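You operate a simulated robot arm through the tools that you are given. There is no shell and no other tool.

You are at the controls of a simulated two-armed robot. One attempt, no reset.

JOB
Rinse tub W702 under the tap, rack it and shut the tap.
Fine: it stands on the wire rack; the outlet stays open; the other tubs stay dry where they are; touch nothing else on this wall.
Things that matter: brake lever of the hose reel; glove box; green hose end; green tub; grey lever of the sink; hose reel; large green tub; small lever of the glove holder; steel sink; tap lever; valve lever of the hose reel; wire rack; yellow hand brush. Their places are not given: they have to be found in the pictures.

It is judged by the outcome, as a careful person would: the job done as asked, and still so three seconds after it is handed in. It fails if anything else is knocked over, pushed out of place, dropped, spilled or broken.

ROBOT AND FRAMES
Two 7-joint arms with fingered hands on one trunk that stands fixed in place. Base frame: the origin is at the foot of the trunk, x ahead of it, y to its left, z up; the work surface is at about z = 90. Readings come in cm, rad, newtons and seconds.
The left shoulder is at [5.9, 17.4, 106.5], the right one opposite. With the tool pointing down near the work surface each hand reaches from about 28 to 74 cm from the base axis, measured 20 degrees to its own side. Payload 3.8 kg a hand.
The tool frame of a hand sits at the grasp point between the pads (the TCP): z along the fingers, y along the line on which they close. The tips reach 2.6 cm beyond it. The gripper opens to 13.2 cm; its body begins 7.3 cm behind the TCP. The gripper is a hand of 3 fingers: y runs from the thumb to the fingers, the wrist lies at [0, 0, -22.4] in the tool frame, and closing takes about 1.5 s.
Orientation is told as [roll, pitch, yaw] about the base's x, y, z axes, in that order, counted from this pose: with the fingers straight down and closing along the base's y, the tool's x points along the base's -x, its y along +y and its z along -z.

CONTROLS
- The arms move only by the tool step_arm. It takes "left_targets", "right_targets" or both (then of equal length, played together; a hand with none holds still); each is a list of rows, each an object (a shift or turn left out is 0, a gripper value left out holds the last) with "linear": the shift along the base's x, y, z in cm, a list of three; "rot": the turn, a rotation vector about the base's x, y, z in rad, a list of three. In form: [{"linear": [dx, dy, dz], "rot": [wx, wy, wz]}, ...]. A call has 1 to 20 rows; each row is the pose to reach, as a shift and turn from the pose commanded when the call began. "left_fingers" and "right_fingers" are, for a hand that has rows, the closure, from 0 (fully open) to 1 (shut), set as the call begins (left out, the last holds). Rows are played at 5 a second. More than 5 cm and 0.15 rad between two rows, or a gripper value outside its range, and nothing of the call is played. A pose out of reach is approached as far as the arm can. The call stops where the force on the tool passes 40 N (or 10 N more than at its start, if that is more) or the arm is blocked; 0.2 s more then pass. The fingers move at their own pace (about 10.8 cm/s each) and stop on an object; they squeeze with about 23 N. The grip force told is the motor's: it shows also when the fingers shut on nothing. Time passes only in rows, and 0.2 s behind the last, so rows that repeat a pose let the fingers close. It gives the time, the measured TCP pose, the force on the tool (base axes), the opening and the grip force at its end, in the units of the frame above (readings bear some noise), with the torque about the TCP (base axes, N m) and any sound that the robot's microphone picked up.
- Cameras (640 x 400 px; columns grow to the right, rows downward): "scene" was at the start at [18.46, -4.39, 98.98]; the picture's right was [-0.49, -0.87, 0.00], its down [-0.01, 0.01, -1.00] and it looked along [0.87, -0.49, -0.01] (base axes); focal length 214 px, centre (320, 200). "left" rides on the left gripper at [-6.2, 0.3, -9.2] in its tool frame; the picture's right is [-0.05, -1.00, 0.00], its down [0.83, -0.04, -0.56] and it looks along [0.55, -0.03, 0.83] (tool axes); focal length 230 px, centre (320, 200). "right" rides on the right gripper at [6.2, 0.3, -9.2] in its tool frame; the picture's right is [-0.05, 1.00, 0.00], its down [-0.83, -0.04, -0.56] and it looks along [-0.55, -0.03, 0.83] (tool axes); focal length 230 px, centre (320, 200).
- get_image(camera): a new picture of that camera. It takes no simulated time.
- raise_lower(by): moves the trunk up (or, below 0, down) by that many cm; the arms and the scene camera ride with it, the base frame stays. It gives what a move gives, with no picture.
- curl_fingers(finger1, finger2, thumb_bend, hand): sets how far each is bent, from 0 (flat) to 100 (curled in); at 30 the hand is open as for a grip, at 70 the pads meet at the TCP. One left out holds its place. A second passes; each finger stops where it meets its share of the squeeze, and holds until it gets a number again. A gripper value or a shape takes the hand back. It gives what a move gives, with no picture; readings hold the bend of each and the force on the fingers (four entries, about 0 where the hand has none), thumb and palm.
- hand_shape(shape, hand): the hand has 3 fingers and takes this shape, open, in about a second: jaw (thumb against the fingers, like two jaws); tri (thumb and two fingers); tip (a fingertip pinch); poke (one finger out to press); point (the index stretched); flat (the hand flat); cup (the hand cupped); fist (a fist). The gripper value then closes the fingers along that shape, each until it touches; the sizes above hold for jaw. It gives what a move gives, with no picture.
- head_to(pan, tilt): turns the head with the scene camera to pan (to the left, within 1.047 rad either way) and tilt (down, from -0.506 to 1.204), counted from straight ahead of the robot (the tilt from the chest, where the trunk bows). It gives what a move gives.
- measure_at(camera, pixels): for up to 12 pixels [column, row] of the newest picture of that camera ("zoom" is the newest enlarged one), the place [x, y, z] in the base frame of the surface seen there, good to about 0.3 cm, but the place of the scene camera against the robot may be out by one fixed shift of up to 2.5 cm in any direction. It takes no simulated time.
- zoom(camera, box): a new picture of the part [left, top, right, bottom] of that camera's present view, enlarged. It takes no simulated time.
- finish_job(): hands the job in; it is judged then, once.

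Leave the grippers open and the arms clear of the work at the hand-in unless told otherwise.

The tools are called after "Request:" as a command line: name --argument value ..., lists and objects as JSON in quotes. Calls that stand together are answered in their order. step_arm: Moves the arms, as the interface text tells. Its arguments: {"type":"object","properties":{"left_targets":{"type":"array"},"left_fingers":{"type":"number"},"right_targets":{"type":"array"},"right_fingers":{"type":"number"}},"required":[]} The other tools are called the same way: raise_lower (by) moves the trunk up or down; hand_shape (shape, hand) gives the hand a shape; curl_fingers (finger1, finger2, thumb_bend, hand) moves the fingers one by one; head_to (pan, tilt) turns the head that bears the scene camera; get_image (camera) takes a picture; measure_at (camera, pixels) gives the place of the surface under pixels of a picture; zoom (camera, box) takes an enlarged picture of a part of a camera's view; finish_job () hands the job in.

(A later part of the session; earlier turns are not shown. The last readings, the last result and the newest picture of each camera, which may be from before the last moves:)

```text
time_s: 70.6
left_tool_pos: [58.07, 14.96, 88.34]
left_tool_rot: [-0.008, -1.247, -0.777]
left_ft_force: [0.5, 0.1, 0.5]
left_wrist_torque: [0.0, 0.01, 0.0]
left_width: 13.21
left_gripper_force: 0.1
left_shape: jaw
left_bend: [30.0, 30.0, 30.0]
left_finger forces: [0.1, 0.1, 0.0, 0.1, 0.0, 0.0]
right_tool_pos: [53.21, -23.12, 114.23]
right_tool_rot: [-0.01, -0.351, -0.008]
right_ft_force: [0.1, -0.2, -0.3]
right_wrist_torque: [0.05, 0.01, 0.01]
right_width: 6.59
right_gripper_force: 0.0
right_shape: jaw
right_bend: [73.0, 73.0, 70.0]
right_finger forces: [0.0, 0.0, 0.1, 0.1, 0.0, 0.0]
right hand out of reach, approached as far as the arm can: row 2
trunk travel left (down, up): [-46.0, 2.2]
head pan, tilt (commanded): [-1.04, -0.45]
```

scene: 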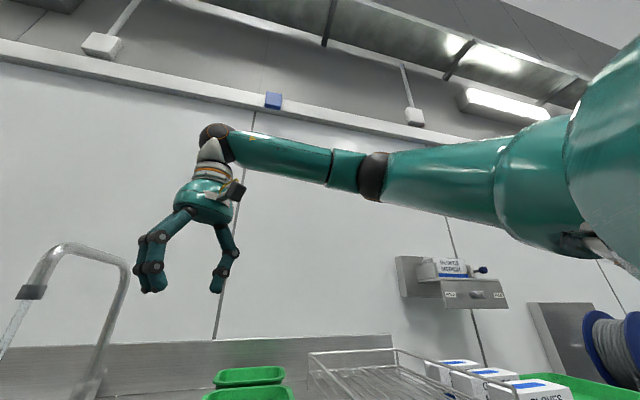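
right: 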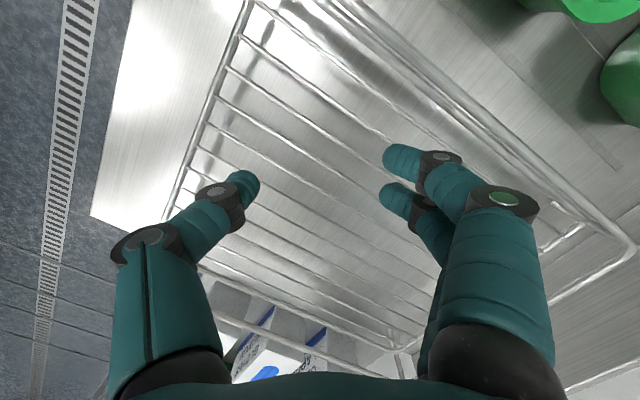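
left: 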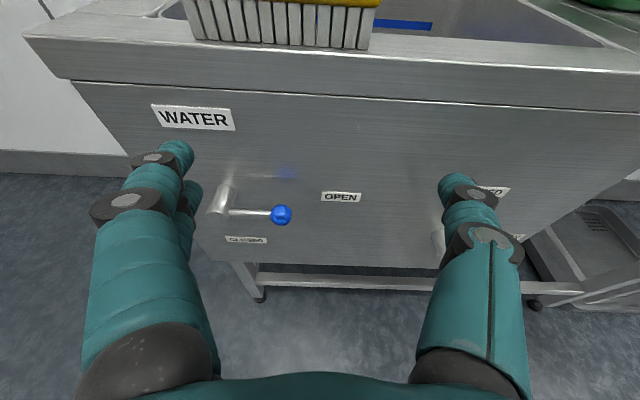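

Nearly there: it looks like sideways motion to the left is what runs out. I'll test straight ahead only.

Request:
step_arm --right_targets '[{"linear": [4, -1, -1]}, {"linear": [8, -1, -2]}]'

Request:
get_image --camera "scene"

```text
time_s: 71.2
left_tool_pos: [58.05, 14.93, 88.22]
left_tool_rot: [-0.011, -1.25, -0.777]
left_ft_force: [-0.7, 0.1, 0.8]
left_wrist_torque: [0.02, 0.01, 0.01]
left_width: 13.2
left_gripper_force: 0.1
left_shape: jaw
left_bend: [30.0, 30.0, 30.0]
left_finger forces: [0.0, 0.0, 0.0, 0.1, 0.0, 0.1]
right_tool_pos: [56.34, -26.48, 110.32]
right_tool_rot: [-0.008, -0.353, -0.004]
right_ft_force: [0.1, 0.0, 0.0]
right_wrist_torque: [0.05, 0.08, -0.01]
right_width: 6.59
right_gripper_force: 0.0
right_shape: jaw
right_bend: [73.0, 73.0, 70.0]
right_finger forces: [0.0, 0.0, 0.0, 0.0, 0.0, 0.0]
right hand out of reach, approached as far as the arm can: row 1, 2
trunk travel left (down, up): [-46.0, 2.2]
head pan, tilt (commanded): [-1.04, -0.45]
```

```text
taken
```

scene: 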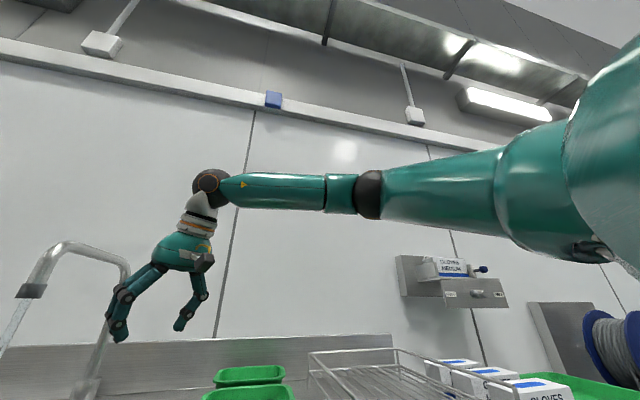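

I'll measure the arm's own joints in this picture to learn its true geometry.

Request:
measure_at --camera "scene" --pixels '[[210, 188], [280, 190], [340, 195], [368, 195], [440, 185], [500, 195], [560, 180], [600, 230], [590, 250], [180, 250]]'

```text
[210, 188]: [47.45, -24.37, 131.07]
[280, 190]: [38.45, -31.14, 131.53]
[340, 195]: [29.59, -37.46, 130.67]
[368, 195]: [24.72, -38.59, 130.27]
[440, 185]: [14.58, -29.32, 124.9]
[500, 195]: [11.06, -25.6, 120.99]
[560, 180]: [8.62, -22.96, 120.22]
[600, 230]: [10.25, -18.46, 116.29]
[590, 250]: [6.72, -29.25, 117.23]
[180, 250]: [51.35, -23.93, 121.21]
```

The measurements show the shoulder swivel is at a stop with the elbow out to the right. The wrist itself is already nearly far enough, so pointing the hand more level toward the tap should bring the grip point to the stream. I'll test this empty-handed: tilt to about 60° from vertical, turn to yaw 34°, target (67, −14.5, 100), clear of the spout.

Request:
step_arm --right_targets '[{"linear": [1.56, 1.71, -1.47], "rot": [0.0294, -0.0962, 0.0812]}, {"linear": [3.11, 3.43, -2.94], "rot": [0.0588, -0.1923, 0.1625]}, {"linear": [4.67, 5.14, -4.41], "rot": [0.0882, -0.2885, 0.2437]}]'

```text
time_s: 72.0
left_tool_pos: [58.06, 14.98, 88.28]
left_tool_rot: [-0.008, -1.25, -0.779]
left_ft_force: [-0.2, -0.1, 0.2]
left_wrist_torque: [0.02, -0.01, 0.01]
left_width: 13.21
left_gripper_force: 0.1
left_shape: jaw
left_bend: [30.0, 30.0, 30.0]
left_finger forces: [0.0, 0.1, 0.0, 0.1, 0.1, 0.1]
right_tool_pos: [60.97, -21.38, 106.07]
right_tool_rot: [0.056, -0.653, 0.212]
right_ft_force: [0.1, -0.3, -0.5]
right_wrist_torque: [0.0, 0.02, -0.01]
right_width: 6.58
right_gripper_force: 0.0
right_shape: jaw
right_bend: [73.0, 73.0, 70.0]
right_finger forces: [0.0, 0.0, 0.1, 0.0, 0.0, 0.0]
trunk travel left (down, up): [-46.0, 2.2]
head pan, tilt (commanded): [-1.04, -0.45]
```

That works. I continue toward the target.

Request:
step_arm --right_targets '[{"linear": [1.56, 1.72, -1.5], "rot": [0.0294, -0.0962, 0.0812]}, {"linear": [3.1, 3.4, -3.0], "rot": [0.0588, -0.1923, 0.1625]}, {"linear": [4.7, 5.1, -4.5], "rot": [0.0882, -0.2885, 0.2437]}, {"linear": [6.2, 6.8, -6.0], "rot": [0.1175, -0.3847, 0.325]}]'

Request:
head_to --pan -0.6 --tilt 0.3

Request:
get_image --camera "scene"

Request:
get_image --camera "right"

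```text
time_s: 73.0
left_tool_pos: [57.87, 14.96, 88.32]
left_tool_rot: [-0.008, -1.25, -0.781]
left_ft_force: [-0.4, 0.2, 0.2]
left_wrist_torque: [-0.01, -0.01, 0.03]
left_width: 13.21
left_gripper_force: 0.0
left_shape: jaw
left_bend: [30.0, 30.0, 30.0]
left_finger forces: [0.0, 0.1, 0.0, 0.1, 0.0, 0.0]
right_tool_pos: [62.56, -17.62, 102.88]
right_tool_rot: [0.001, -1.049, 0.582]
right_ft_force: [-0.2, 0.0, -0.4]
right_wrist_torque: [0.0, 0.01, -0.01]
right_width: 6.61
right_gripper_force: 0.1
right_shape: jaw
right_bend: [73.0, 73.0, 70.0]
right_finger forces: [0.0, 0.0, 0.0, 0.0, 0.1, 0.0]
right hand out of reach, approached as far as the arm can: row 1, 2, 3, 4
trunk travel left (down, up): [-46.0, 2.2]
head pan, tilt (commanded): [-1.04, -0.45]
```

```text
time_s: 74.1
left_tool_pos: [58.04, 14.98, 88.53]
left_tool_rot: [-0.007, -1.249, -0.78]
left_ft_force: [-0.4, -0.4, -0.9]
left_wrist_torque: [0.0, 0.01, 0.04]
left_width: 13.18
left_gripper_force: 0.1
left_shape: jaw
left_bend: [30.0, 30.0, 30.0]
left_finger forces: [0.0, 0.0, 0.1, 0.1, 0.1, 0.1]
right_tool_pos: [62.55, -17.64, 102.7]
right_tool_rot: [-0.004, -1.049, 0.582]
right_ft_force: [0.4, 0.3, 0.1]
right_wrist_torque: [-0.01, -0.01, 0.01]
right_width: 6.58
right_gripper_force: 0.0
right_shape: jaw
right_bend: [73.0, 73.0, 70.0]
right_finger forces: [0.0, 0.0, 0.0, 0.0, 0.0, 0.1]
trunk travel left (down, up): [-46.0, 2.2]
head pan, tilt (commanded): [-0.6, 0.3]
```

```text
taken
```

scene: 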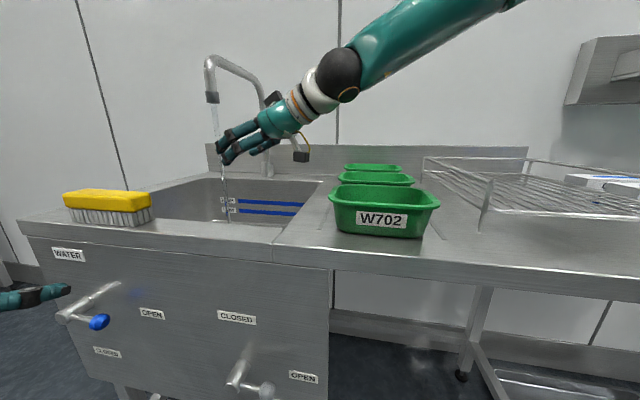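

```text
taken
```

right: 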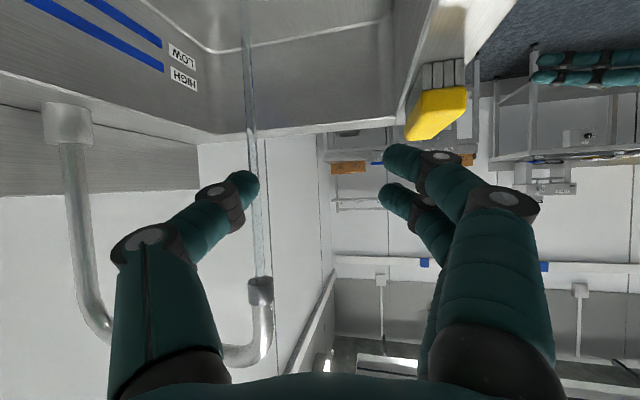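

The hand reached (62.6, −17.6, 102.8) pointing at the stream, about 5 cm short. In this posture the arm reaches further when the hand is higher relative to the shoulder, which later means a lower trunk. I'll test that by rising 14 cm here, still 14 cm from the spout, then a little forward.

Request:
step_arm --right_targets '[{"linear": [0, 0, 4]}, {"linear": [0, 0, 8]}, {"linear": [0, 0, 12]}]'

Request:
step_arm --right_targets '[{"linear": [2.3, 1.6, 0]}, {"linear": [4.6, 3.1, 0]}]'

Request:
measure_at --camera "right" --pixels '[[250, 60], [253, 130], [258, 240], [262, 285], [300, 60], [180, 20]]'

```text
time_s: 74.9
left_tool_pos: [58.02, 15.09, 88.59]
left_tool_rot: [-0.005, -1.251, -0.78]
left_ft_force: [0.9, 0.4, 1.3]
left_wrist_torque: [-0.03, -0.02, 0.0]
left_width: 13.21
left_gripper_force: 0.1
left_shape: jaw
left_bend: [30.0, 30.0, 30.0]
left_finger forces: [0.1, 0.0, 0.1, 0.0, 0.1, 0.0]
right_tool_pos: [62.57, -17.59, 114.82]
right_tool_rot: [-0.009, -1.047, 0.588]
right_ft_force: [0.2, 0.1, -0.3]
right_wrist_torque: [-0.03, 0.0, -0.02]
right_width: 6.59
right_gripper_force: 0.0
right_shape: jaw
right_bend: [73.0, 73.0, 70.0]
right_finger forces: [0.0, 0.0, 0.1, 0.0, 0.0, 0.0]
trunk travel left (down, up): [-46.0, 2.2]
head pan, tilt (commanded): [-0.6, 0.3]
```

```text
time_s: 75.5
left_tool_pos: [57.98, 14.99, 88.5]
left_tool_rot: [-0.005, -1.251, -0.782]
left_ft_force: [-0.6, 0.1, 0.2]
left_wrist_torque: [0.0, -0.01, 0.0]
left_width: 13.19
left_gripper_force: 0.0
left_shape: jaw
left_bend: [30.0, 30.0, 30.0]
left_finger forces: [0.0, 0.1, 0.1, 0.1, 0.1, 0.0]
right_tool_pos: [65.11, -15.83, 115.07]
right_tool_rot: [-0.011, -1.052, 0.588]
right_ft_force: [-1.2, 0.4, -0.5]
right_wrist_torque: [-0.03, 0.05, -0.04]
right_width: 6.59
right_gripper_force: 0.1
right_shape: jaw
right_bend: [73.0, 73.0, 70.0]
right_finger forces: [0.1, 0.0, 0.1, 0.0, 0.0, 0.0]
right hand out of reach, approached as far as the arm can: row 2
trunk travel left (down, up): [-46.0, 2.2]
head pan, tilt (commanded): [-0.6, 0.3]
```

```text
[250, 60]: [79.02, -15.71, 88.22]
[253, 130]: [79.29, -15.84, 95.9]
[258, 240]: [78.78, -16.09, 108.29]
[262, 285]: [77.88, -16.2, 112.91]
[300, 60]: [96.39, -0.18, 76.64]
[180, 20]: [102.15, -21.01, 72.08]
```

The stream is confirmed at (79.1, −15.9). At z=115 the hand got to (65.1, −15.8), only about 1.5 cm short of what I need. I'll test a little higher still.

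Request:
step_arm --right_targets '[{"linear": [-1, -0.6, 4]}, {"linear": [-1, -0.6, 7]}]'

Request:
step_arm --right_targets '[{"linear": [2, 1.3, 0]}, {"linear": [4, 2.6, 0]}]'

```text
time_s: 76.1
left_tool_pos: [58.02, 15.05, 88.39]
left_tool_rot: [-0.008, -1.249, -0.778]
left_ft_force: [1.0, -1.1, -1.1]
left_wrist_torque: [0.01, -0.01, 0.0]
left_width: 13.21
left_gripper_force: 0.1
left_shape: jaw
left_bend: [30.0, 30.0, 30.0]
left_finger forces: [0.1, 0.0, 0.0, 0.1, 0.0, 0.0]
right_tool_pos: [64.19, -16.66, 122.01]
right_tool_rot: [-0.007, -1.05, 0.587]
right_ft_force: [0.3, -0.1, -0.3]
right_wrist_torque: [0.01, 0.0, 0.01]
right_width: 6.58
right_gripper_force: 0.1
right_shape: jaw
right_bend: [73.0, 73.0, 70.0]
right_finger forces: [0.0, 0.0, 0.0, 0.0, 0.0, 0.0]
trunk travel left (down, up): [-46.0, 2.2]
head pan, tilt (commanded): [-0.6, 0.3]
```

```text
time_s: 76.7
left_tool_pos: [57.94, 15.0, 88.52]
left_tool_rot: [-0.008, -1.251, -0.78]
left_ft_force: [0.5, 0.0, -0.2]
left_wrist_torque: [0.0, 0.0, -0.01]
left_width: 13.19
left_gripper_force: 0.0
left_shape: jaw
left_bend: [30.0, 30.0, 30.0]
left_finger forces: [0.0, 0.0, 0.1, 0.1, 0.1, 0.1]
right_tool_pos: [65.31, -16.65, 122.84]
right_tool_rot: [-0.007, -1.048, 0.584]
right_ft_force: [-0.4, 0.4, 0.3]
right_wrist_torque: [-0.02, -0.01, -0.01]
right_width: 6.59
right_gripper_force: 0.1
right_shape: jaw
right_bend: [73.0, 73.0, 70.0]
right_finger forces: [0.0, 0.0, 0.0, 0.0, 0.1, 0.0]
right hand out of reach, approached as far as the arm can: row 1, 2
trunk travel left (down, up): [-46.0, 2.2]
head pan, tilt (commanded): [-0.6, 0.3]
```

I have what I need: the best reach is around (65.2, −16) at shoulder-relative height, and with the trunk lowered (it also bows forward) the tub will reach the stream.

New plan:
- Grip the front wall near its right end, with the hand pointing along the bench toward the sink and tilted 55°.
- Work with the trunk low.

First I bring the right hand back, high, to in front of W702.

Request:
step_arm --right_targets '[{"linear": [-4.1, -1.6, 0.4], "rot": [-0.007, 0.0085, 0.025]}, {"linear": [-8.2, -3.25, 0.8], "rot": [-0.014, 0.017, 0.05]}, {"linear": [-12.3, -4.9, 1.2], "rot": [-0.021, 0.0255, 0.075]}, {"linear": [-16.4, -6.5, 1.6], "rot": [-0.028, 0.034, 0.1]}, {"linear": [-20.5, -8.1, 2.0], "rot": [-0.035, 0.0425, 0.125]}, {"linear": [-24.6, -9.8, 2.4], "rot": [-0.042, 0.051, 0.15]}, {"linear": [-28.7, -11.4, 2.8], "rot": [-0.049, 0.0596, 0.175]}, {"linear": [-32.8, -13.0, 3.2], "rot": [-0.0557, 0.0681, 0.2]}]'

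Request:
get_image --camera "scene"

```text
time_s: 78.5
left_tool_pos: [58.01, 14.97, 88.42]
left_tool_rot: [-0.006, -1.249, -0.783]
left_ft_force: [0.4, 0.4, 0.9]
left_wrist_torque: [0.0, 0.0, 0.04]
left_width: 13.19
left_gripper_force: 0.1
left_shape: jaw
left_bend: [30.0, 30.0, 30.0]
left_finger forces: [0.0, 0.0, 0.0, 0.0, 0.1, 0.0]
right_tool_pos: [32.45, -29.55, 125.89]
right_tool_rot: [-0.007, -0.961, 0.787]
right_ft_force: [-0.2, -0.2, 0.3]
right_wrist_torque: [0.0, -0.02, -0.02]
right_width: 6.59
right_gripper_force: 0.0
right_shape: jaw
right_bend: [73.0, 73.0, 70.0]
right_finger forces: [0.0, 0.0, 0.1, 0.0, 0.0, 0.0]
trunk travel left (down, up): [-46.0, 2.2]
head pan, tilt (commanded): [-0.6, 0.3]
```

```text
taken
```

scene: 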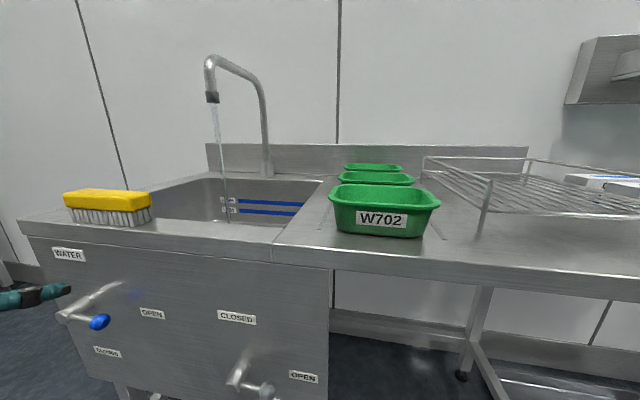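

Good. I raise it a bit more and forward of the bench for clearance, then lower the trunk by 20 cm.

Request:
step_arm --right_targets '[{"linear": [-1.5, 1.5, 3]}, {"linear": [-2.8, 2.8, 5]}]'

Request:
raise_lower --by -20

Request:
get_image --camera "scene"

Request:
get_image --camera "right"

```text
time_s: 79.1
left_tool_pos: [58.07, 15.0, 88.45]
left_tool_rot: [-0.006, -1.248, -0.78]
left_ft_force: [-0.2, -0.3, -0.6]
left_wrist_torque: [0.01, -0.05, 0.0]
left_width: 13.2
left_gripper_force: 0.1
left_shape: jaw
left_bend: [30.0, 30.0, 30.0]
left_finger forces: [0.0, 0.1, 0.1, 0.0, 0.0, 0.1]
right_tool_pos: [29.81, -26.51, 131.01]
right_tool_rot: [-0.004, -0.962, 0.786]
right_ft_force: [-0.3, -0.3, -0.5]
right_wrist_torque: [0.0, 0.01, -0.02]
right_width: 6.59
right_gripper_force: 0.0
right_shape: jaw
right_bend: [73.0, 73.0, 70.0]
right_finger forces: [0.0, 0.0, 0.0, 0.0, 0.1, 0.0]
trunk travel left (down, up): [-46.0, 2.2]
head pan, tilt (commanded): [-0.6, 0.3]
```

```text
time_s: 81.3
left_tool_pos: [57.6, 15.13, 68.83]
left_tool_rot: [0.002, -1.259, -0.788]
left_ft_force: [-0.8, 0.3, -0.4]
left_wrist_torque: [0.0, -0.01, 0.02]
left_width: 13.21
left_gripper_force: 0.0
left_shape: jaw
left_bend: [30.0, 30.0, 30.0]
left_finger forces: [0.0, 0.1, 0.1, 0.0, 0.1, 0.0]
right_tool_pos: [29.01, -26.0, 111.48]
right_tool_rot: [-0.042, -0.956, 0.814]
right_ft_force: [-0.3, 0.6, 0.2]
right_wrist_torque: [-0.02, -0.02, -0.01]
right_width: 6.6
right_gripper_force: 0.1
right_shape: jaw
right_bend: [73.0, 73.0, 70.0]
right_finger forces: [0.1, 0.1, 0.0, 0.0, 0.0, 0.1]
trunk travel left (down, up): [-26.0, 22.2]
head pan, tilt (commanded): [-0.6, 0.3]
```

```text
taken
```

scene: 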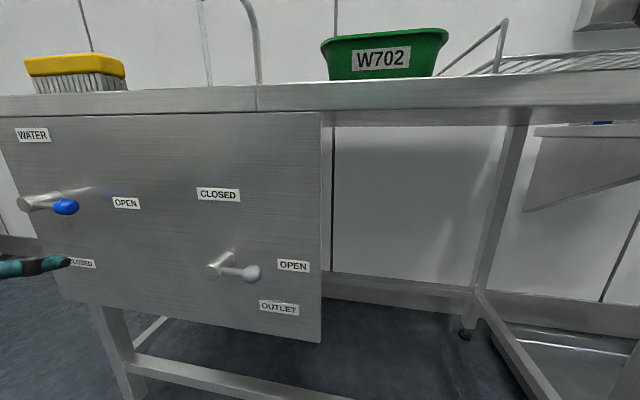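

```text
taken
```

right: 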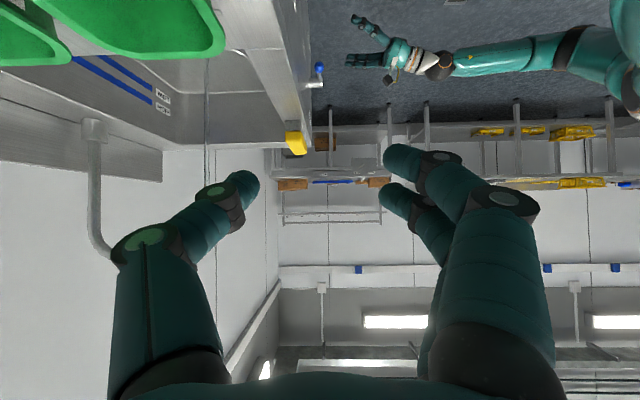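

The hand kept its pose through the lowering: (29.0, −26.0, 111.5). Now I move it above the front wall of W702 at z≈106 and look.

Request:
step_arm --right_targets '[{"linear": [2.2, -2.2, -2]}, {"linear": [4.4, -4.3, -4]}, {"linear": [6.5, -6.4, -5.5]}, {"linear": [6.5, -6.4, -5.5]}]'

Request:
get_image --camera "right"

Request:
zoom --camera "scene" --box '[280, 0, 520, 120]'

```text
time_s: 82.0
left_tool_pos: [57.55, 16.18, 68.43]
left_tool_rot: [-0.036, -1.267, -0.752]
left_ft_force: [-0.1, -0.2, 0.8]
left_wrist_torque: [0.02, 0.03, 0.06]
left_width: 13.19
left_gripper_force: 0.0
left_shape: jaw
left_bend: [30.0, 30.0, 30.0]
left_finger forces: [0.1, 0.1, 0.0, 0.0, 0.0, 0.0]
right_tool_pos: [33.41, -27.69, 109.43]
right_tool_rot: [-0.284, -0.834, 0.986]
right_ft_force: [-0.2, -0.4, 0.1]
right_wrist_torque: [0.0, 0.01, -0.01]
right_width: 6.63
right_gripper_force: 0.1
right_shape: jaw
right_bend: [73.0, 73.0, 70.0]
right_finger forces: [0.0, 0.0, 0.0, 0.0, 0.0, 0.0]
trunk travel left (down, up): [-26.0, 22.2]
head pan, tilt (commanded): [-0.6, 0.3]
stopped in row 3 (right hand): the arm was blocked; the commanded pose is now the measured one
```

```text
taken
```

right: 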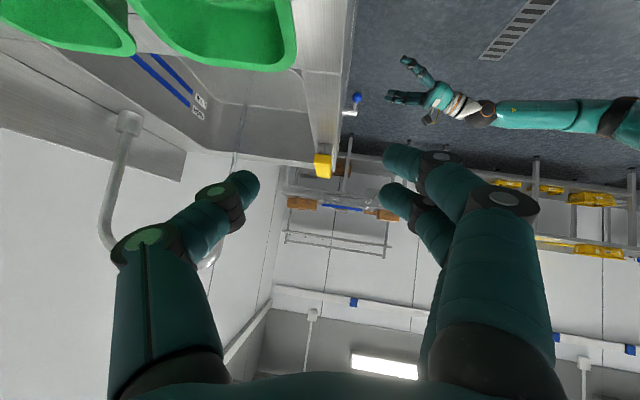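

```text
2.67 times, centred on (400, 60) of scene
```

zoom: 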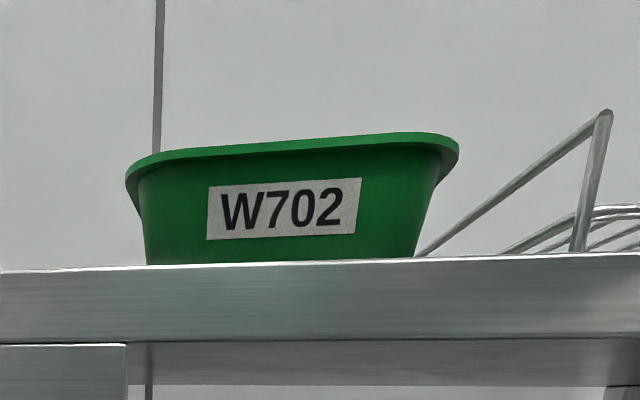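

The arm was blocked in row 3. I'll stop and find out what it touched before moving anything.

Request:
head_to --pan -1.04 --tilt -0.1

Request:
get_image --camera "scene"

Request:
get_image --camera "left"

```text
time_s: 82.9
left_tool_pos: [57.59, 16.16, 68.57]
left_tool_rot: [-0.033, -1.267, -0.754]
left_ft_force: [0.0, -0.4, -0.1]
left_wrist_torque: [0.0, -0.02, 0.03]
left_width: 13.21
left_gripper_force: 0.1
left_shape: jaw
left_bend: [30.0, 30.0, 30.0]
left_finger forces: [0.1, 0.0, 0.0, 0.0, 0.0, 0.0]
right_tool_pos: [33.47, -27.69, 109.53]
right_tool_rot: [-0.28, -0.835, 0.983]
right_ft_force: [-0.2, -0.4, -0.5]
right_wrist_torque: [0.03, 0.0, -0.03]
right_width: 6.59
right_gripper_force: 0.0
right_shape: jaw
right_bend: [73.0, 73.0, 70.0]
right_finger forces: [0.0, 0.0, 0.1, 0.0, 0.0, 0.0]
trunk travel left (down, up): [-26.0, 22.2]
head pan, tilt (commanded): [-1.04, -0.099]
```

```text
taken
```

scene: 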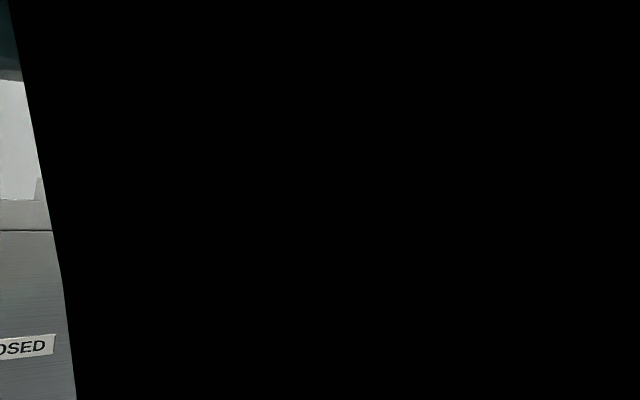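

```text
taken
```

left: 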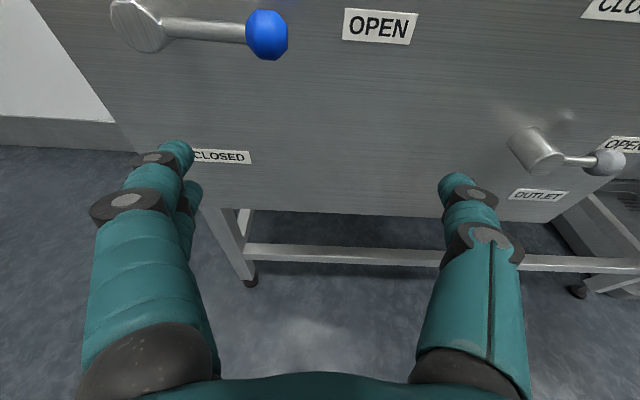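

The view is filled by the right upper arm very near the head, so the block may be the arm against the robot's own head or torso. I'll look from another angle.

Request:
head_to --pan -0.5 --tilt -0.5

Request:
get_image --camera "scene"

```text
time_s: 83.8
left_tool_pos: [57.62, 16.06, 68.65]
left_tool_rot: [-0.033, -1.265, -0.753]
left_ft_force: [-0.3, -0.6, -0.5]
left_wrist_torque: [-0.02, 0.02, -0.02]
left_width: 13.21
left_gripper_force: 0.0
left_shape: jaw
left_bend: [30.0, 30.0, 30.0]
left_finger forces: [0.0, 0.0, 0.1, 0.1, 0.0, 0.0]
right_tool_pos: [33.48, -27.79, 109.53]
right_tool_rot: [-0.281, -0.834, 0.983]
right_ft_force: [0.2, -1.0, 1.0]
right_wrist_torque: [-0.01, 0.02, -0.03]
right_width: 6.58
right_gripper_force: 0.0
right_shape: jaw
right_bend: [73.0, 73.0, 70.0]
right_finger forces: [0.0, 0.1, 0.0, 0.0, 0.1, 0.1]
trunk travel left (down, up): [-26.0, 22.2]
head pan, tilt (commanded): [-0.499, -0.499]
```

```text
taken
```

scene: 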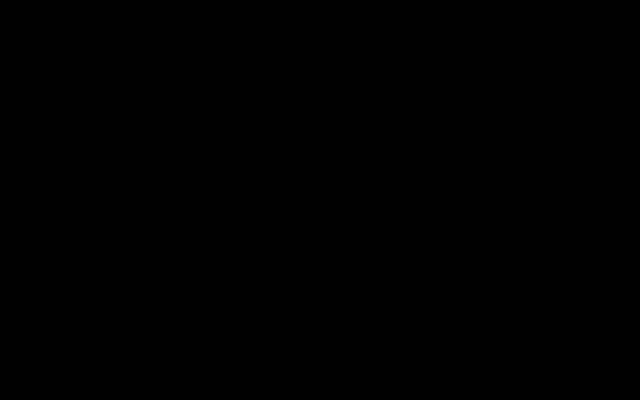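

The camera is buried against the right upper arm: it's folded in front of the head. I'll lift the left hand up and turn it downward (it's clear of the panel), so its camera looks back at the robot and shows me the right arm's posture.

Request:
step_arm --left_targets '[{"linear": [-1.5, 1.5, 3], "rot": [0.0408, 0.0993, 0.056]}, {"linear": [-3, 3, 6.5], "rot": [0.0817, 0.1987, 0.112]}, {"linear": [-3.5, 3.2, 10], "rot": [0.1225, 0.298, 0.168]}, {"linear": [-4, 3.2, 14], "rot": [0.1633, 0.3973, 0.224]}, {"linear": [-4, 3.2, 18], "rot": [0.2042, 0.4967, 0.28]}, {"linear": [-4, 3.2, 22], "rot": [0.245, 0.596, 0.336]}, {"linear": [-4, 3.2, 26], "rot": [0.2858, 0.6953, 0.392]}, {"linear": [-4, 3.2, 30], "rot": [0.3267, 0.7947, 0.448]}, {"linear": [-4, 3.2, 34], "rot": [0.3675, 0.894, 0.504]}, {"linear": [-4, 3.2, 38], "rot": [0.4083, 0.9933, 0.56]}, {"linear": [-4, 3.2, 41], "rot": [0.4492, 1.0927, 0.616]}, {"linear": [-4, 3.2, 43], "rot": [0.49, 1.192, 0.672]}]'

Request:
get_image --camera "left"

```text
time_s: 86.5
left_tool_pos: [53.09, 19.87, 111.58]
left_tool_rot: [-0.026, 0.002, 0.0]
left_ft_force: [-0.2, 0.9, -0.6]
left_wrist_torque: [-0.02, -0.01, -0.01]
left_width: 13.19
left_gripper_force: 0.0
left_shape: jaw
left_bend: [30.0, 30.0, 30.0]
left_finger forces: [0.0, 0.0, 0.0, 0.0, 0.0, 0.0]
right_tool_pos: [33.59, -27.93, 109.55]
right_tool_rot: [-0.283, -0.833, 0.982]
right_ft_force: [0.2, 0.5, 0.1]
right_wrist_torque: [0.02, 0.01, 0.01]
right_width: 6.58
right_gripper_force: 0.0
right_shape: jaw
right_bend: [73.0, 73.0, 70.0]
right_finger forces: [0.0, 0.1, 0.1, 0.0, 0.1, 0.0]
trunk travel left (down, up): [-26.0, 22.2]
head pan, tilt (commanded): [-0.499, -0.499]
```

```text
taken
```

left: 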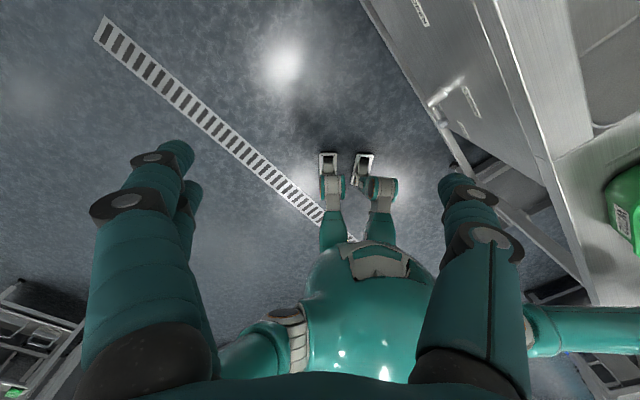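

I can see the chest and the right upper arm going out to the robot's right. I'll turn the left camera toward that side for a full view.

Request:
step_arm --left_targets '[{"linear": [0, -2, 2], "rot": [0, 0, 0.13]}, {"linear": [0, -4, 4], "rot": [0, 0, 0.26]}, {"linear": [0, -6, 6], "rot": [0, 0, 0.39]}, {"linear": [0, -6, 8], "rot": [0, 0, 0.52]}, {"linear": [0, -6, 10], "rot": [0, 0, 0.65]}]'

Request:
get_image --camera "left"

```text
time_s: 87.7
left_tool_pos: [53.03, 13.26, 113.3]
left_tool_rot: [-0.029, 0.013, 0.653]
left_ft_force: [-0.6, -0.3, 0.4]
left_wrist_torque: [-0.01, -0.02, 0.0]
left_width: 13.19
left_gripper_force: 0.0
left_shape: jaw
left_bend: [30.0, 30.0, 30.0]
left_finger forces: [0.0, 0.0, 0.0, 0.0, 0.0, 0.1]
left hand out of reach, approached as far as the arm can: row 1, 2, 3, 4, 5
right_tool_pos: [33.35, -27.93, 109.45]
right_tool_rot: [-0.284, -0.831, 0.983]
right_ft_force: [0.1, 0.5, 1.2]
right_wrist_torque: [0.01, -0.01, 0.02]
right_width: 6.6
right_gripper_force: 0.1
right_shape: jaw
right_bend: [73.0, 73.0, 70.0]
right_finger forces: [0.1, 0.1, 0.0, 0.0, 0.1, 0.0]
trunk travel left (down, up): [-26.0, 22.2]
head pan, tilt (commanded): [-0.499, -0.499]
```

```text
taken
```

left: 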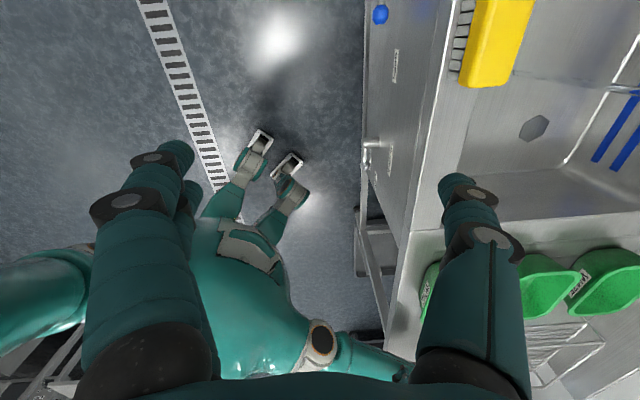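

I'll check the head camera again at its usual tilt.

Request:
head_to --pan -0.6 --tilt 0.1

Request:
get_image --camera "scene"

```text
time_s: 88.7
left_tool_pos: [53.1, 13.31, 113.26]
left_tool_rot: [-0.029, 0.013, 0.65]
left_ft_force: [-0.3, 0.3, 0.2]
left_wrist_torque: [0.02, 0.0, 0.02]
left_width: 13.21
left_gripper_force: 0.1
left_shape: jaw
left_bend: [30.0, 30.0, 30.0]
left_finger forces: [0.0, 0.0, 0.1, 0.0, 0.0, 0.0]
right_tool_pos: [33.46, -28.05, 109.49]
right_tool_rot: [-0.283, -0.831, 0.984]
right_ft_force: [-0.2, -0.5, 0.3]
right_wrist_torque: [0.01, -0.01, -0.02]
right_width: 6.58
right_gripper_force: 0.0
right_shape: jaw
right_bend: [73.0, 73.0, 70.0]
right_finger forces: [0.0, 0.0, 0.0, 0.0, 0.0, 0.1]
trunk travel left (down, up): [-26.0, 22.2]
head pan, tilt (commanded): [-0.6, 0.099]
```

```text
taken
```

scene: 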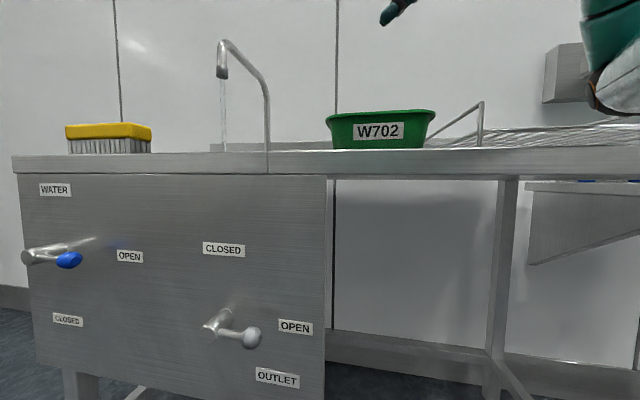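

The view is good here. The bench, tubs and rack look unchanged, and the arm part at upper right is close to the camera. I'll measure it.

Request:
measure_at --camera "scene" --pixels '[[600, 20], [615, 40], [605, 85], [625, 95], [635, 60], [390, 12], [383, 131], [480, 103]]'

Request:
head_to --pan -0.75 --tilt -0.2

Request:
get_image --camera "scene"

```text
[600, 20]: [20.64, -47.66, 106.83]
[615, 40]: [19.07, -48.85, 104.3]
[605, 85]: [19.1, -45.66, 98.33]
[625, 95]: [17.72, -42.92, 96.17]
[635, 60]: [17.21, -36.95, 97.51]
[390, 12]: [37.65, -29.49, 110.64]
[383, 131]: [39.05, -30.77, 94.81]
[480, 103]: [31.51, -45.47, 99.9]
```

```text
time_s: 89.5
left_tool_pos: [53.04, 13.35, 113.12]
left_tool_rot: [-0.029, 0.011, 0.651]
left_ft_force: [-0.8, -0.1, -0.1]
left_wrist_torque: [-0.01, 0.03, -0.02]
left_width: 13.21
left_gripper_force: 0.0
left_shape: jaw
left_bend: [30.0, 30.0, 30.0]
left_finger forces: [0.0, 0.0, 0.0, 0.1, 0.1, 0.0]
right_tool_pos: [33.33, -28.04, 109.47]
right_tool_rot: [-0.283, -0.835, 0.985]
right_ft_force: [-0.5, -0.5, -0.9]
right_wrist_torque: [0.0, 0.04, 0.02]
right_width: 6.6
right_gripper_force: 0.0
right_shape: jaw
right_bend: [73.0, 73.0, 70.0]
right_finger forces: [0.0, 0.0, 0.0, 0.0, 0.1, 0.0]
trunk travel left (down, up): [-26.0, 22.2]
head pan, tilt (commanded): [-0.75, -0.201]
```

```text
taken
```

scene: 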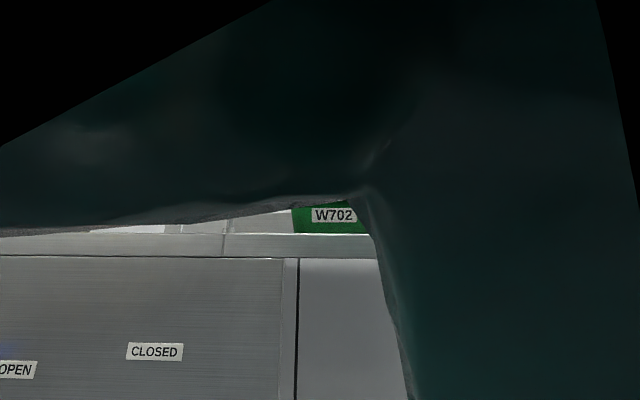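

The right elbow sits very low, right at the bench edge, so at this trunk height it bumps the bench. I'll raise the trunk again by 20 cm.

A better idea is for the left arm, which moves freely, to do the rinsing. It will grip the tub's left short wall in its natural pose. The right arm then only racks the tub, a region it reaches well.

Request:
raise_lower --by 20

Request:
head_to --pan -0.9 --tilt 0.0

Request:
get_image --camera "scene"

```text
time_s: 91.6
left_tool_pos: [51.5, 11.52, 137.03]
left_tool_rot: [-0.051, -0.048, 0.65]
left_ft_force: [-0.6, -0.1, -0.7]
left_wrist_torque: [0.0, 0.0, -0.04]
left_width: 13.16
left_gripper_force: 0.1
left_shape: jaw
left_bend: [30.0, 30.0, 30.0]
left_finger forces: [0.1, 0.0, 0.0, 0.0, 0.1, 0.0]
right_tool_pos: [34.27, -29.76, 128.36]
right_tool_rot: [-0.245, -0.852, 0.958]
right_ft_force: [-0.4, 0.0, 0.3]
right_wrist_torque: [-0.01, -0.01, 0.01]
right_width: 6.61
right_gripper_force: 0.0
right_shape: jaw
right_bend: [73.0, 73.0, 70.0]
right_finger forces: [0.0, 0.1, 0.1, 0.0, 0.1, 0.0]
trunk travel left (down, up): [-46.0, 2.2]
head pan, tilt (commanded): [-0.75, -0.201]
```

```text
time_s: 92.3
left_tool_pos: [51.13, 11.5, 137.2]
left_tool_rot: [-0.052, -0.051, 0.651]
left_ft_force: [-0.6, -0.4, 0.2]
left_wrist_torque: [-0.01, 0.02, 0.01]
left_width: 13.18
left_gripper_force: 0.1
left_shape: jaw
left_bend: [30.0, 30.0, 30.0]
left_finger forces: [0.0, 0.1, 0.1, 0.0, 0.0, 0.0]
right_tool_pos: [34.08, -29.93, 128.53]
right_tool_rot: [-0.245, -0.853, 0.957]
right_ft_force: [-0.3, -1.2, -0.1]
right_wrist_torque: [0.0, 0.0, 0.01]
right_width: 6.6
right_gripper_force: 0.0
right_shape: jaw
right_bend: [73.0, 73.0, 70.0]
right_finger forces: [0.1, 0.1, 0.0, 0.0, 0.1, 0.0]
trunk travel left (down, up): [-46.0, 2.2]
head pan, tilt (commanded): [-0.901, 0.0]
```

```text
taken
```

scene: 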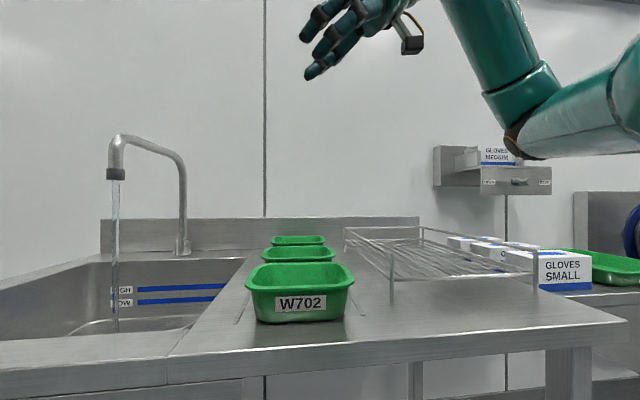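

The elbow is now lower and better placed (forearm pointing up). Before switching arms, I'll test once more, high above everything, how far this posture carries the right hand toward the tap.

Request:
step_arm --right_targets '[{"linear": [4, 1.8, -1]}, {"linear": [8, 3.6, -2]}, {"linear": [12, 5.4, -3]}, {"linear": [16, 7.2, -4]}, {"linear": [20, 9, -5]}]'

Request:
get_image --camera "scene"

```text
time_s: 93.5
left_tool_pos: [51.33, 11.53, 137.1]
left_tool_rot: [-0.053, -0.051, 0.649]
left_ft_force: [0.5, 0.1, -0.1]
left_wrist_torque: [-0.02, 0.02, 0.0]
left_width: 13.19
left_gripper_force: 0.1
left_shape: jaw
left_bend: [30.0, 30.0, 30.0]
left_finger forces: [0.0, 0.0, 0.1, 0.0, 0.1, 0.1]
right_tool_pos: [54.3, -20.93, 123.58]
right_tool_rot: [-0.245, -0.852, 0.959]
right_ft_force: [-0.1, 0.7, 0.0]
right_wrist_torque: [-0.01, 0.0, -0.02]
right_width: 6.58
right_gripper_force: 0.1
right_shape: jaw
right_bend: [73.0, 73.0, 70.0]
right_finger forces: [0.1, 0.0, 0.0, 0.1, 0.0, 0.1]
trunk travel left (down, up): [-46.0, 2.2]
head pan, tilt (commanded): [-0.901, 0.0]
```

```text
taken
```

scene: 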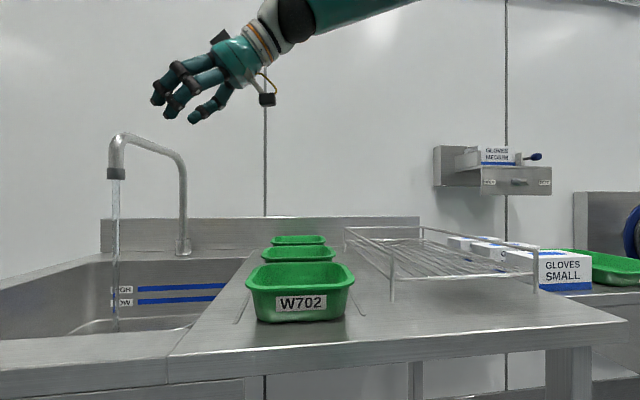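

Fine so far. I continue in small steps, descending.

Request:
step_arm --right_targets '[{"linear": [3, 1.5, -3]}, {"linear": [6, 3, -6]}, {"linear": [8, 4, -9]}]'

Request:
measure_at --camera "scene" --pixels '[[300, 20], [400, 5], [260, 45]]'

```text
time_s: 94.3
left_tool_pos: [51.31, 11.32, 137.16]
left_tool_rot: [-0.052, -0.048, 0.652]
left_ft_force: [-0.6, -0.6, 0.7]
left_wrist_torque: [0.01, 0.02, -0.03]
left_width: 13.19
left_gripper_force: 0.1
left_shape: jaw
left_bend: [30.0, 30.0, 30.0]
left_finger forces: [0.1, 0.0, 0.0, 0.0, 0.0, 0.0]
right_tool_pos: [62.5, -16.78, 114.61]
right_tool_rot: [-0.244, -0.854, 0.957]
right_ft_force: [-0.1, 1.2, 0.3]
right_wrist_torque: [-0.01, 0.01, 0.0]
right_width: 6.61
right_gripper_force: 0.1
right_shape: jaw
right_bend: [73.0, 73.0, 70.0]
right_finger forces: [0.1, 0.0, 0.0, 0.0, 0.1, 0.0]
trunk travel left (down, up): [-46.0, 2.2]
head pan, tilt (commanded): [-0.901, 0.0]
```

```text
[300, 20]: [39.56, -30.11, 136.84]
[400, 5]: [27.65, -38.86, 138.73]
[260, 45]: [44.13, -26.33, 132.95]
```

Good. Continuing: slightly forward and down.

Request:
step_arm --right_targets '[{"linear": [1.5, 0.5, -4]}, {"linear": [3, 1, -8]}]'

Request:
get_image --camera "scene"

```text
time_s: 95.0
left_tool_pos: [51.21, 11.59, 137.12]
left_tool_rot: [-0.053, -0.05, 0.649]
left_ft_force: [-0.2, 0.9, -0.4]
left_wrist_torque: [-0.02, -0.03, -0.01]
left_width: 13.22
left_gripper_force: 0.0
left_shape: jaw
left_bend: [30.0, 30.0, 30.0]
left_finger forces: [0.0, 0.0, 0.0, 0.0, 0.0, 0.1]
right_tool_pos: [62.83, -17.42, 107.37]
right_tool_rot: [-0.246, -0.854, 0.957]
right_ft_force: [0.4, 0.5, -0.5]
right_wrist_torque: [0.04, -0.02, 0.02]
right_width: 6.57
right_gripper_force: 0.0
right_shape: jaw
right_bend: [73.0, 73.0, 70.0]
right_finger forces: [0.0, 0.1, 0.1, 0.0, 0.0, 0.0]
right hand out of reach, approached as far as the arm can: row 1, 2
trunk travel left (down, up): [-46.0, 2.2]
head pan, tilt (commanded): [-0.901, 0.0]
```

```text
taken
```

scene: 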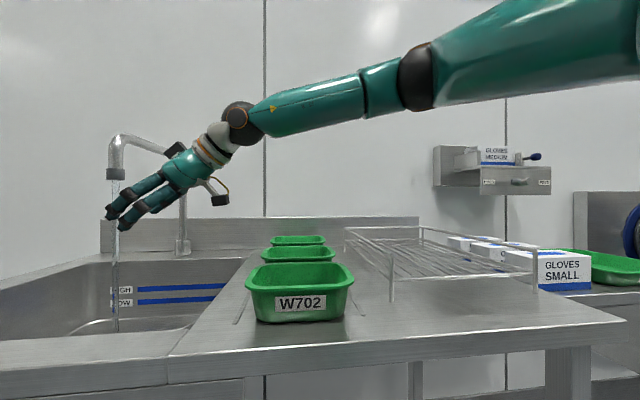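

That confirms the right arm's limit here. I'll park the right arm over on the right side, high above the rack, and use the left arm for the rinse. First I retrace up and back.

Request:
step_arm --right_targets '[{"linear": [-3, -1, 4]}, {"linear": [-6, -2.2, 8]}, {"linear": [-8.5, -3.5, 12]}, {"linear": [-12, -5, 15]}, {"linear": [-16, -7, 17]}, {"linear": [-20, -9, 18]}, {"linear": [-24, -11, 19]}, {"linear": [-28, -13, 21]}]'

Request:
step_arm --right_targets '[{"linear": [-1.1, -2.2, 0.2], "rot": [-0.0213, 0.0982, -0.0877]}, {"linear": [-2.2, -4.4, 0.4], "rot": [-0.0427, 0.1964, -0.1753]}, {"linear": [-3.3, -6.5, 0.5], "rot": [-0.064, 0.2945, -0.263]}, {"linear": [-4.4, -8.7, 0.7], "rot": [-0.0853, 0.3927, -0.3507]}, {"linear": [-5.4, -10.9, 0.9], "rot": [-0.1067, 0.4909, -0.4383]}]'

```text
refused: row 1 steps farther than a row can; nothing moved
```

```text
time_s: 96.2
left_tool_pos: [51.21, 11.47, 137.2]
left_tool_rot: [-0.052, -0.049, 0.65]
left_ft_force: [-0.3, 0.0, 0.0]
left_wrist_torque: [0.01, 0.02, -0.04]
left_width: 13.2
left_gripper_force: 0.1
left_shape: jaw
left_bend: [30.0, 30.0, 30.0]
left_finger forces: [0.1, 0.0, 0.1, 0.1, 0.0, 0.0]
right_tool_pos: [57.36, -28.23, 108.07]
right_tool_rot: [0.018, -0.4, 0.35]
right_ft_force: [1.0, 0.4, 0.3]
right_wrist_torque: [-0.02, 0.03, -0.02]
right_width: 6.57
right_gripper_force: 0.1
right_shape: jaw
right_bend: [73.0, 73.0, 70.0]
right_finger forces: [0.0, 0.0, 0.0, 0.0, 0.0, 0.0]
trunk travel left (down, up): [-46.0, 2.2]
head pan, tilt (commanded): [-0.901, 0.0]
```

The first call was refused (one row was too long), but the second ran safely and the hand is free at (57.4, −28.2, 108). I continue up and over to the parking spot.

Request:
step_arm --right_targets '[{"linear": [-2, -1.3, 4], "rot": [-0.0213, 0.0982, -0.0877]}, {"linear": [-4, -2.6, 8], "rot": [-0.0427, 0.1964, -0.1753]}, {"linear": [-6, -3.9, 12], "rot": [-0.064, 0.2945, -0.263]}, {"linear": [-8.4, -5.4, 15.8], "rot": [-0.0853, 0.3927, -0.3507]}, {"linear": [-12.2, -7.9, 17.5], "rot": [-0.0853, 0.3927, -0.3507]}, {"linear": [-16.2, -10.6, 18.5], "rot": [-0.0853, 0.3927, -0.3507]}, {"linear": [-20.2, -13.3, 19.5], "rot": [-0.0853, 0.3927, -0.3507]}, {"linear": [-24.2, -16, 20.5], "rot": [-0.0853, 0.3927, -0.3507]}, {"linear": [-28.2, -18.7, 21.3], "rot": [-0.0853, 0.3927, -0.3507]}, {"linear": [-32.2, -21.4, 22], "rot": [-0.0853, 0.3927, -0.3507]}]'

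Request:
head_to --pan -0.6 --tilt 0.2

Request:
get_image --camera "scene"

Request:
get_image --camera "left"

```text
time_s: 98.3
left_tool_pos: [50.93, 11.47, 137.33]
left_tool_rot: [-0.055, -0.053, 0.65]
left_ft_force: [-0.3, -0.5, 0.5]
left_wrist_torque: [0.01, 0.01, 0.02]
left_width: 13.21
left_gripper_force: 0.1
left_shape: jaw
left_bend: [30.0, 30.0, 30.0]
left_finger forces: [0.0, 0.0, 0.0, 0.0, 0.0, 0.0]
right_tool_pos: [24.83, -49.58, 130.34]
right_tool_rot: [0.001, -0.001, 0.001]
right_ft_force: [-0.7, -0.2, -0.6]
right_wrist_torque: [0.01, 0.0, -0.01]
right_width: 6.59
right_gripper_force: 0.0
right_shape: jaw
right_bend: [73.0, 73.0, 70.0]
right_finger forces: [0.0, 0.0, 0.0, 0.1, 0.0, 0.0]
right hand out of reach, approached as far as the arm can: row 4
trunk travel left (down, up): [-46.0, 2.2]
head pan, tilt (commanded): [-0.901, 0.0]
```

```text
time_s: 99.2
left_tool_pos: [51.21, 11.55, 137.2]
left_tool_rot: [-0.052, -0.05, 0.652]
left_ft_force: [1.1, 0.1, -0.2]
left_wrist_torque: [-0.01, 0.02, 0.03]
left_width: 13.19
left_gripper_force: 0.0
left_shape: jaw
left_bend: [30.0, 30.0, 30.0]
left_finger forces: [0.0, 0.0, 0.0, 0.1, 0.0, 0.0]
right_tool_pos: [25.17, -49.64, 130.21]
right_tool_rot: [0.002, 0.001, 0.0]
right_ft_force: [0.3, -0.4, 0.4]
right_wrist_torque: [-0.02, 0.01, 0.02]
right_width: 6.6
right_gripper_force: 0.0
right_shape: jaw
right_bend: [73.0, 73.0, 70.0]
right_finger forces: [0.0, 0.1, 0.1, 0.1, 0.1, 0.1]
trunk travel left (down, up): [-46.0, 2.2]
head pan, tilt (commanded): [-0.6, 0.201]
```

```text
taken
```

scene: 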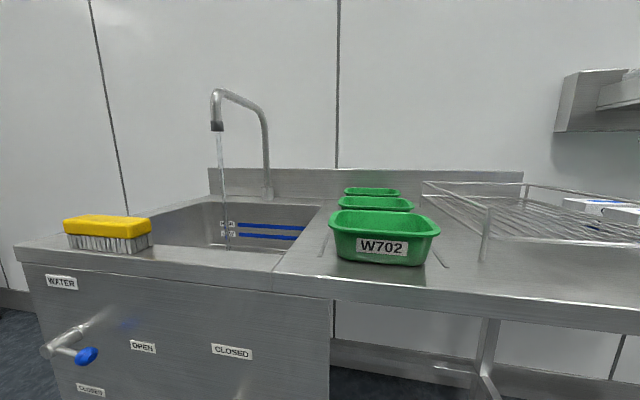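

```text
taken
```

left: 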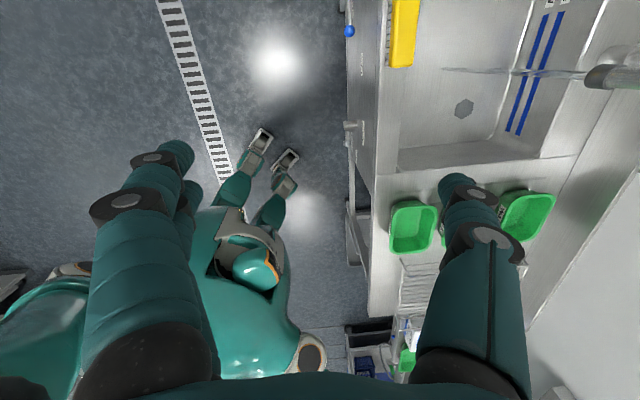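

The right arm is parked at (25, −50, 130). Now I test the left arm's reach to the tap, empty, staying clear of the spout: pointing ahead and 40° down, to (60, 0, 115).

Request:
step_arm --left_targets '[{"linear": [1.1, -1.4, -2.8], "rot": [0.0354, -0.1052, -0.076]}, {"linear": [2.2, -2.9, -5.6], "rot": [0.0709, -0.2103, -0.1519]}, {"linear": [3.3, -4.3, -8.3], "rot": [0.1063, -0.3155, -0.2279]}, {"linear": [4.4, -5.8, -11.1], "rot": [0.1418, -0.4207, -0.3038]}, {"linear": [5.5, -7.2, -13.9], "rot": [0.1772, -0.5258, -0.3798]}, {"linear": [6.6, -8.6, -16.7], "rot": [0.2126, -0.631, -0.4557]}, {"linear": [7.7, -10.1, -19.4], "rot": [0.2481, -0.7361, -0.5317]}, {"linear": [8.8, -11.5, -22.2], "rot": [0.2835, -0.8413, -0.6076]}]' --left_fingers 0.5

Request:
get_image --camera "scene"

```text
time_s: 101.0
left_tool_pos: [59.91, -0.11, 114.99]
left_tool_rot: [-0.055, -0.921, 0.002]
left_ft_force: [0.6, -0.5, 0.9]
left_wrist_torque: [-0.01, 0.01, -0.01]
left_width: 6.63
left_gripper_force: 0.1
left_shape: jaw
left_bend: [73.0, 73.0, 70.0]
left_finger forces: [0.1, 0.1, 0.0, 0.0, 0.0, 0.0]
right_tool_pos: [25.3, -49.53, 130.17]
right_tool_rot: [0.001, 0.001, 0.0]
right_ft_force: [-0.2, 0.8, -1.3]
right_wrist_torque: [-0.02, -0.02, -0.01]
right_width: 6.61
right_gripper_force: 0.1
right_shape: jaw
right_bend: [73.0, 73.0, 70.0]
right_finger forces: [0.0, 0.0, 0.1, 0.1, 0.0, 0.0]
trunk travel left (down, up): [-46.0, 2.2]
head pan, tilt (commanded): [-0.6, 0.201]
```

```text
taken
```

scene: 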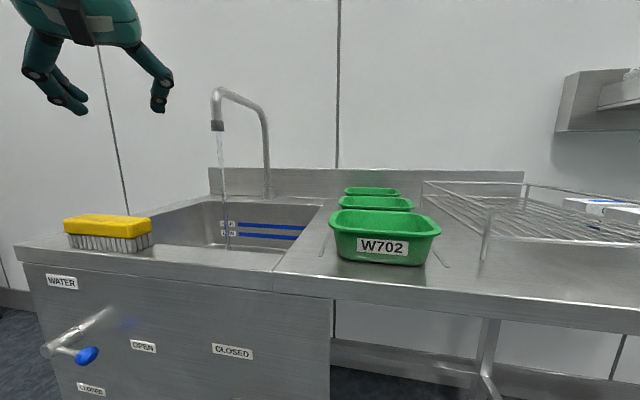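

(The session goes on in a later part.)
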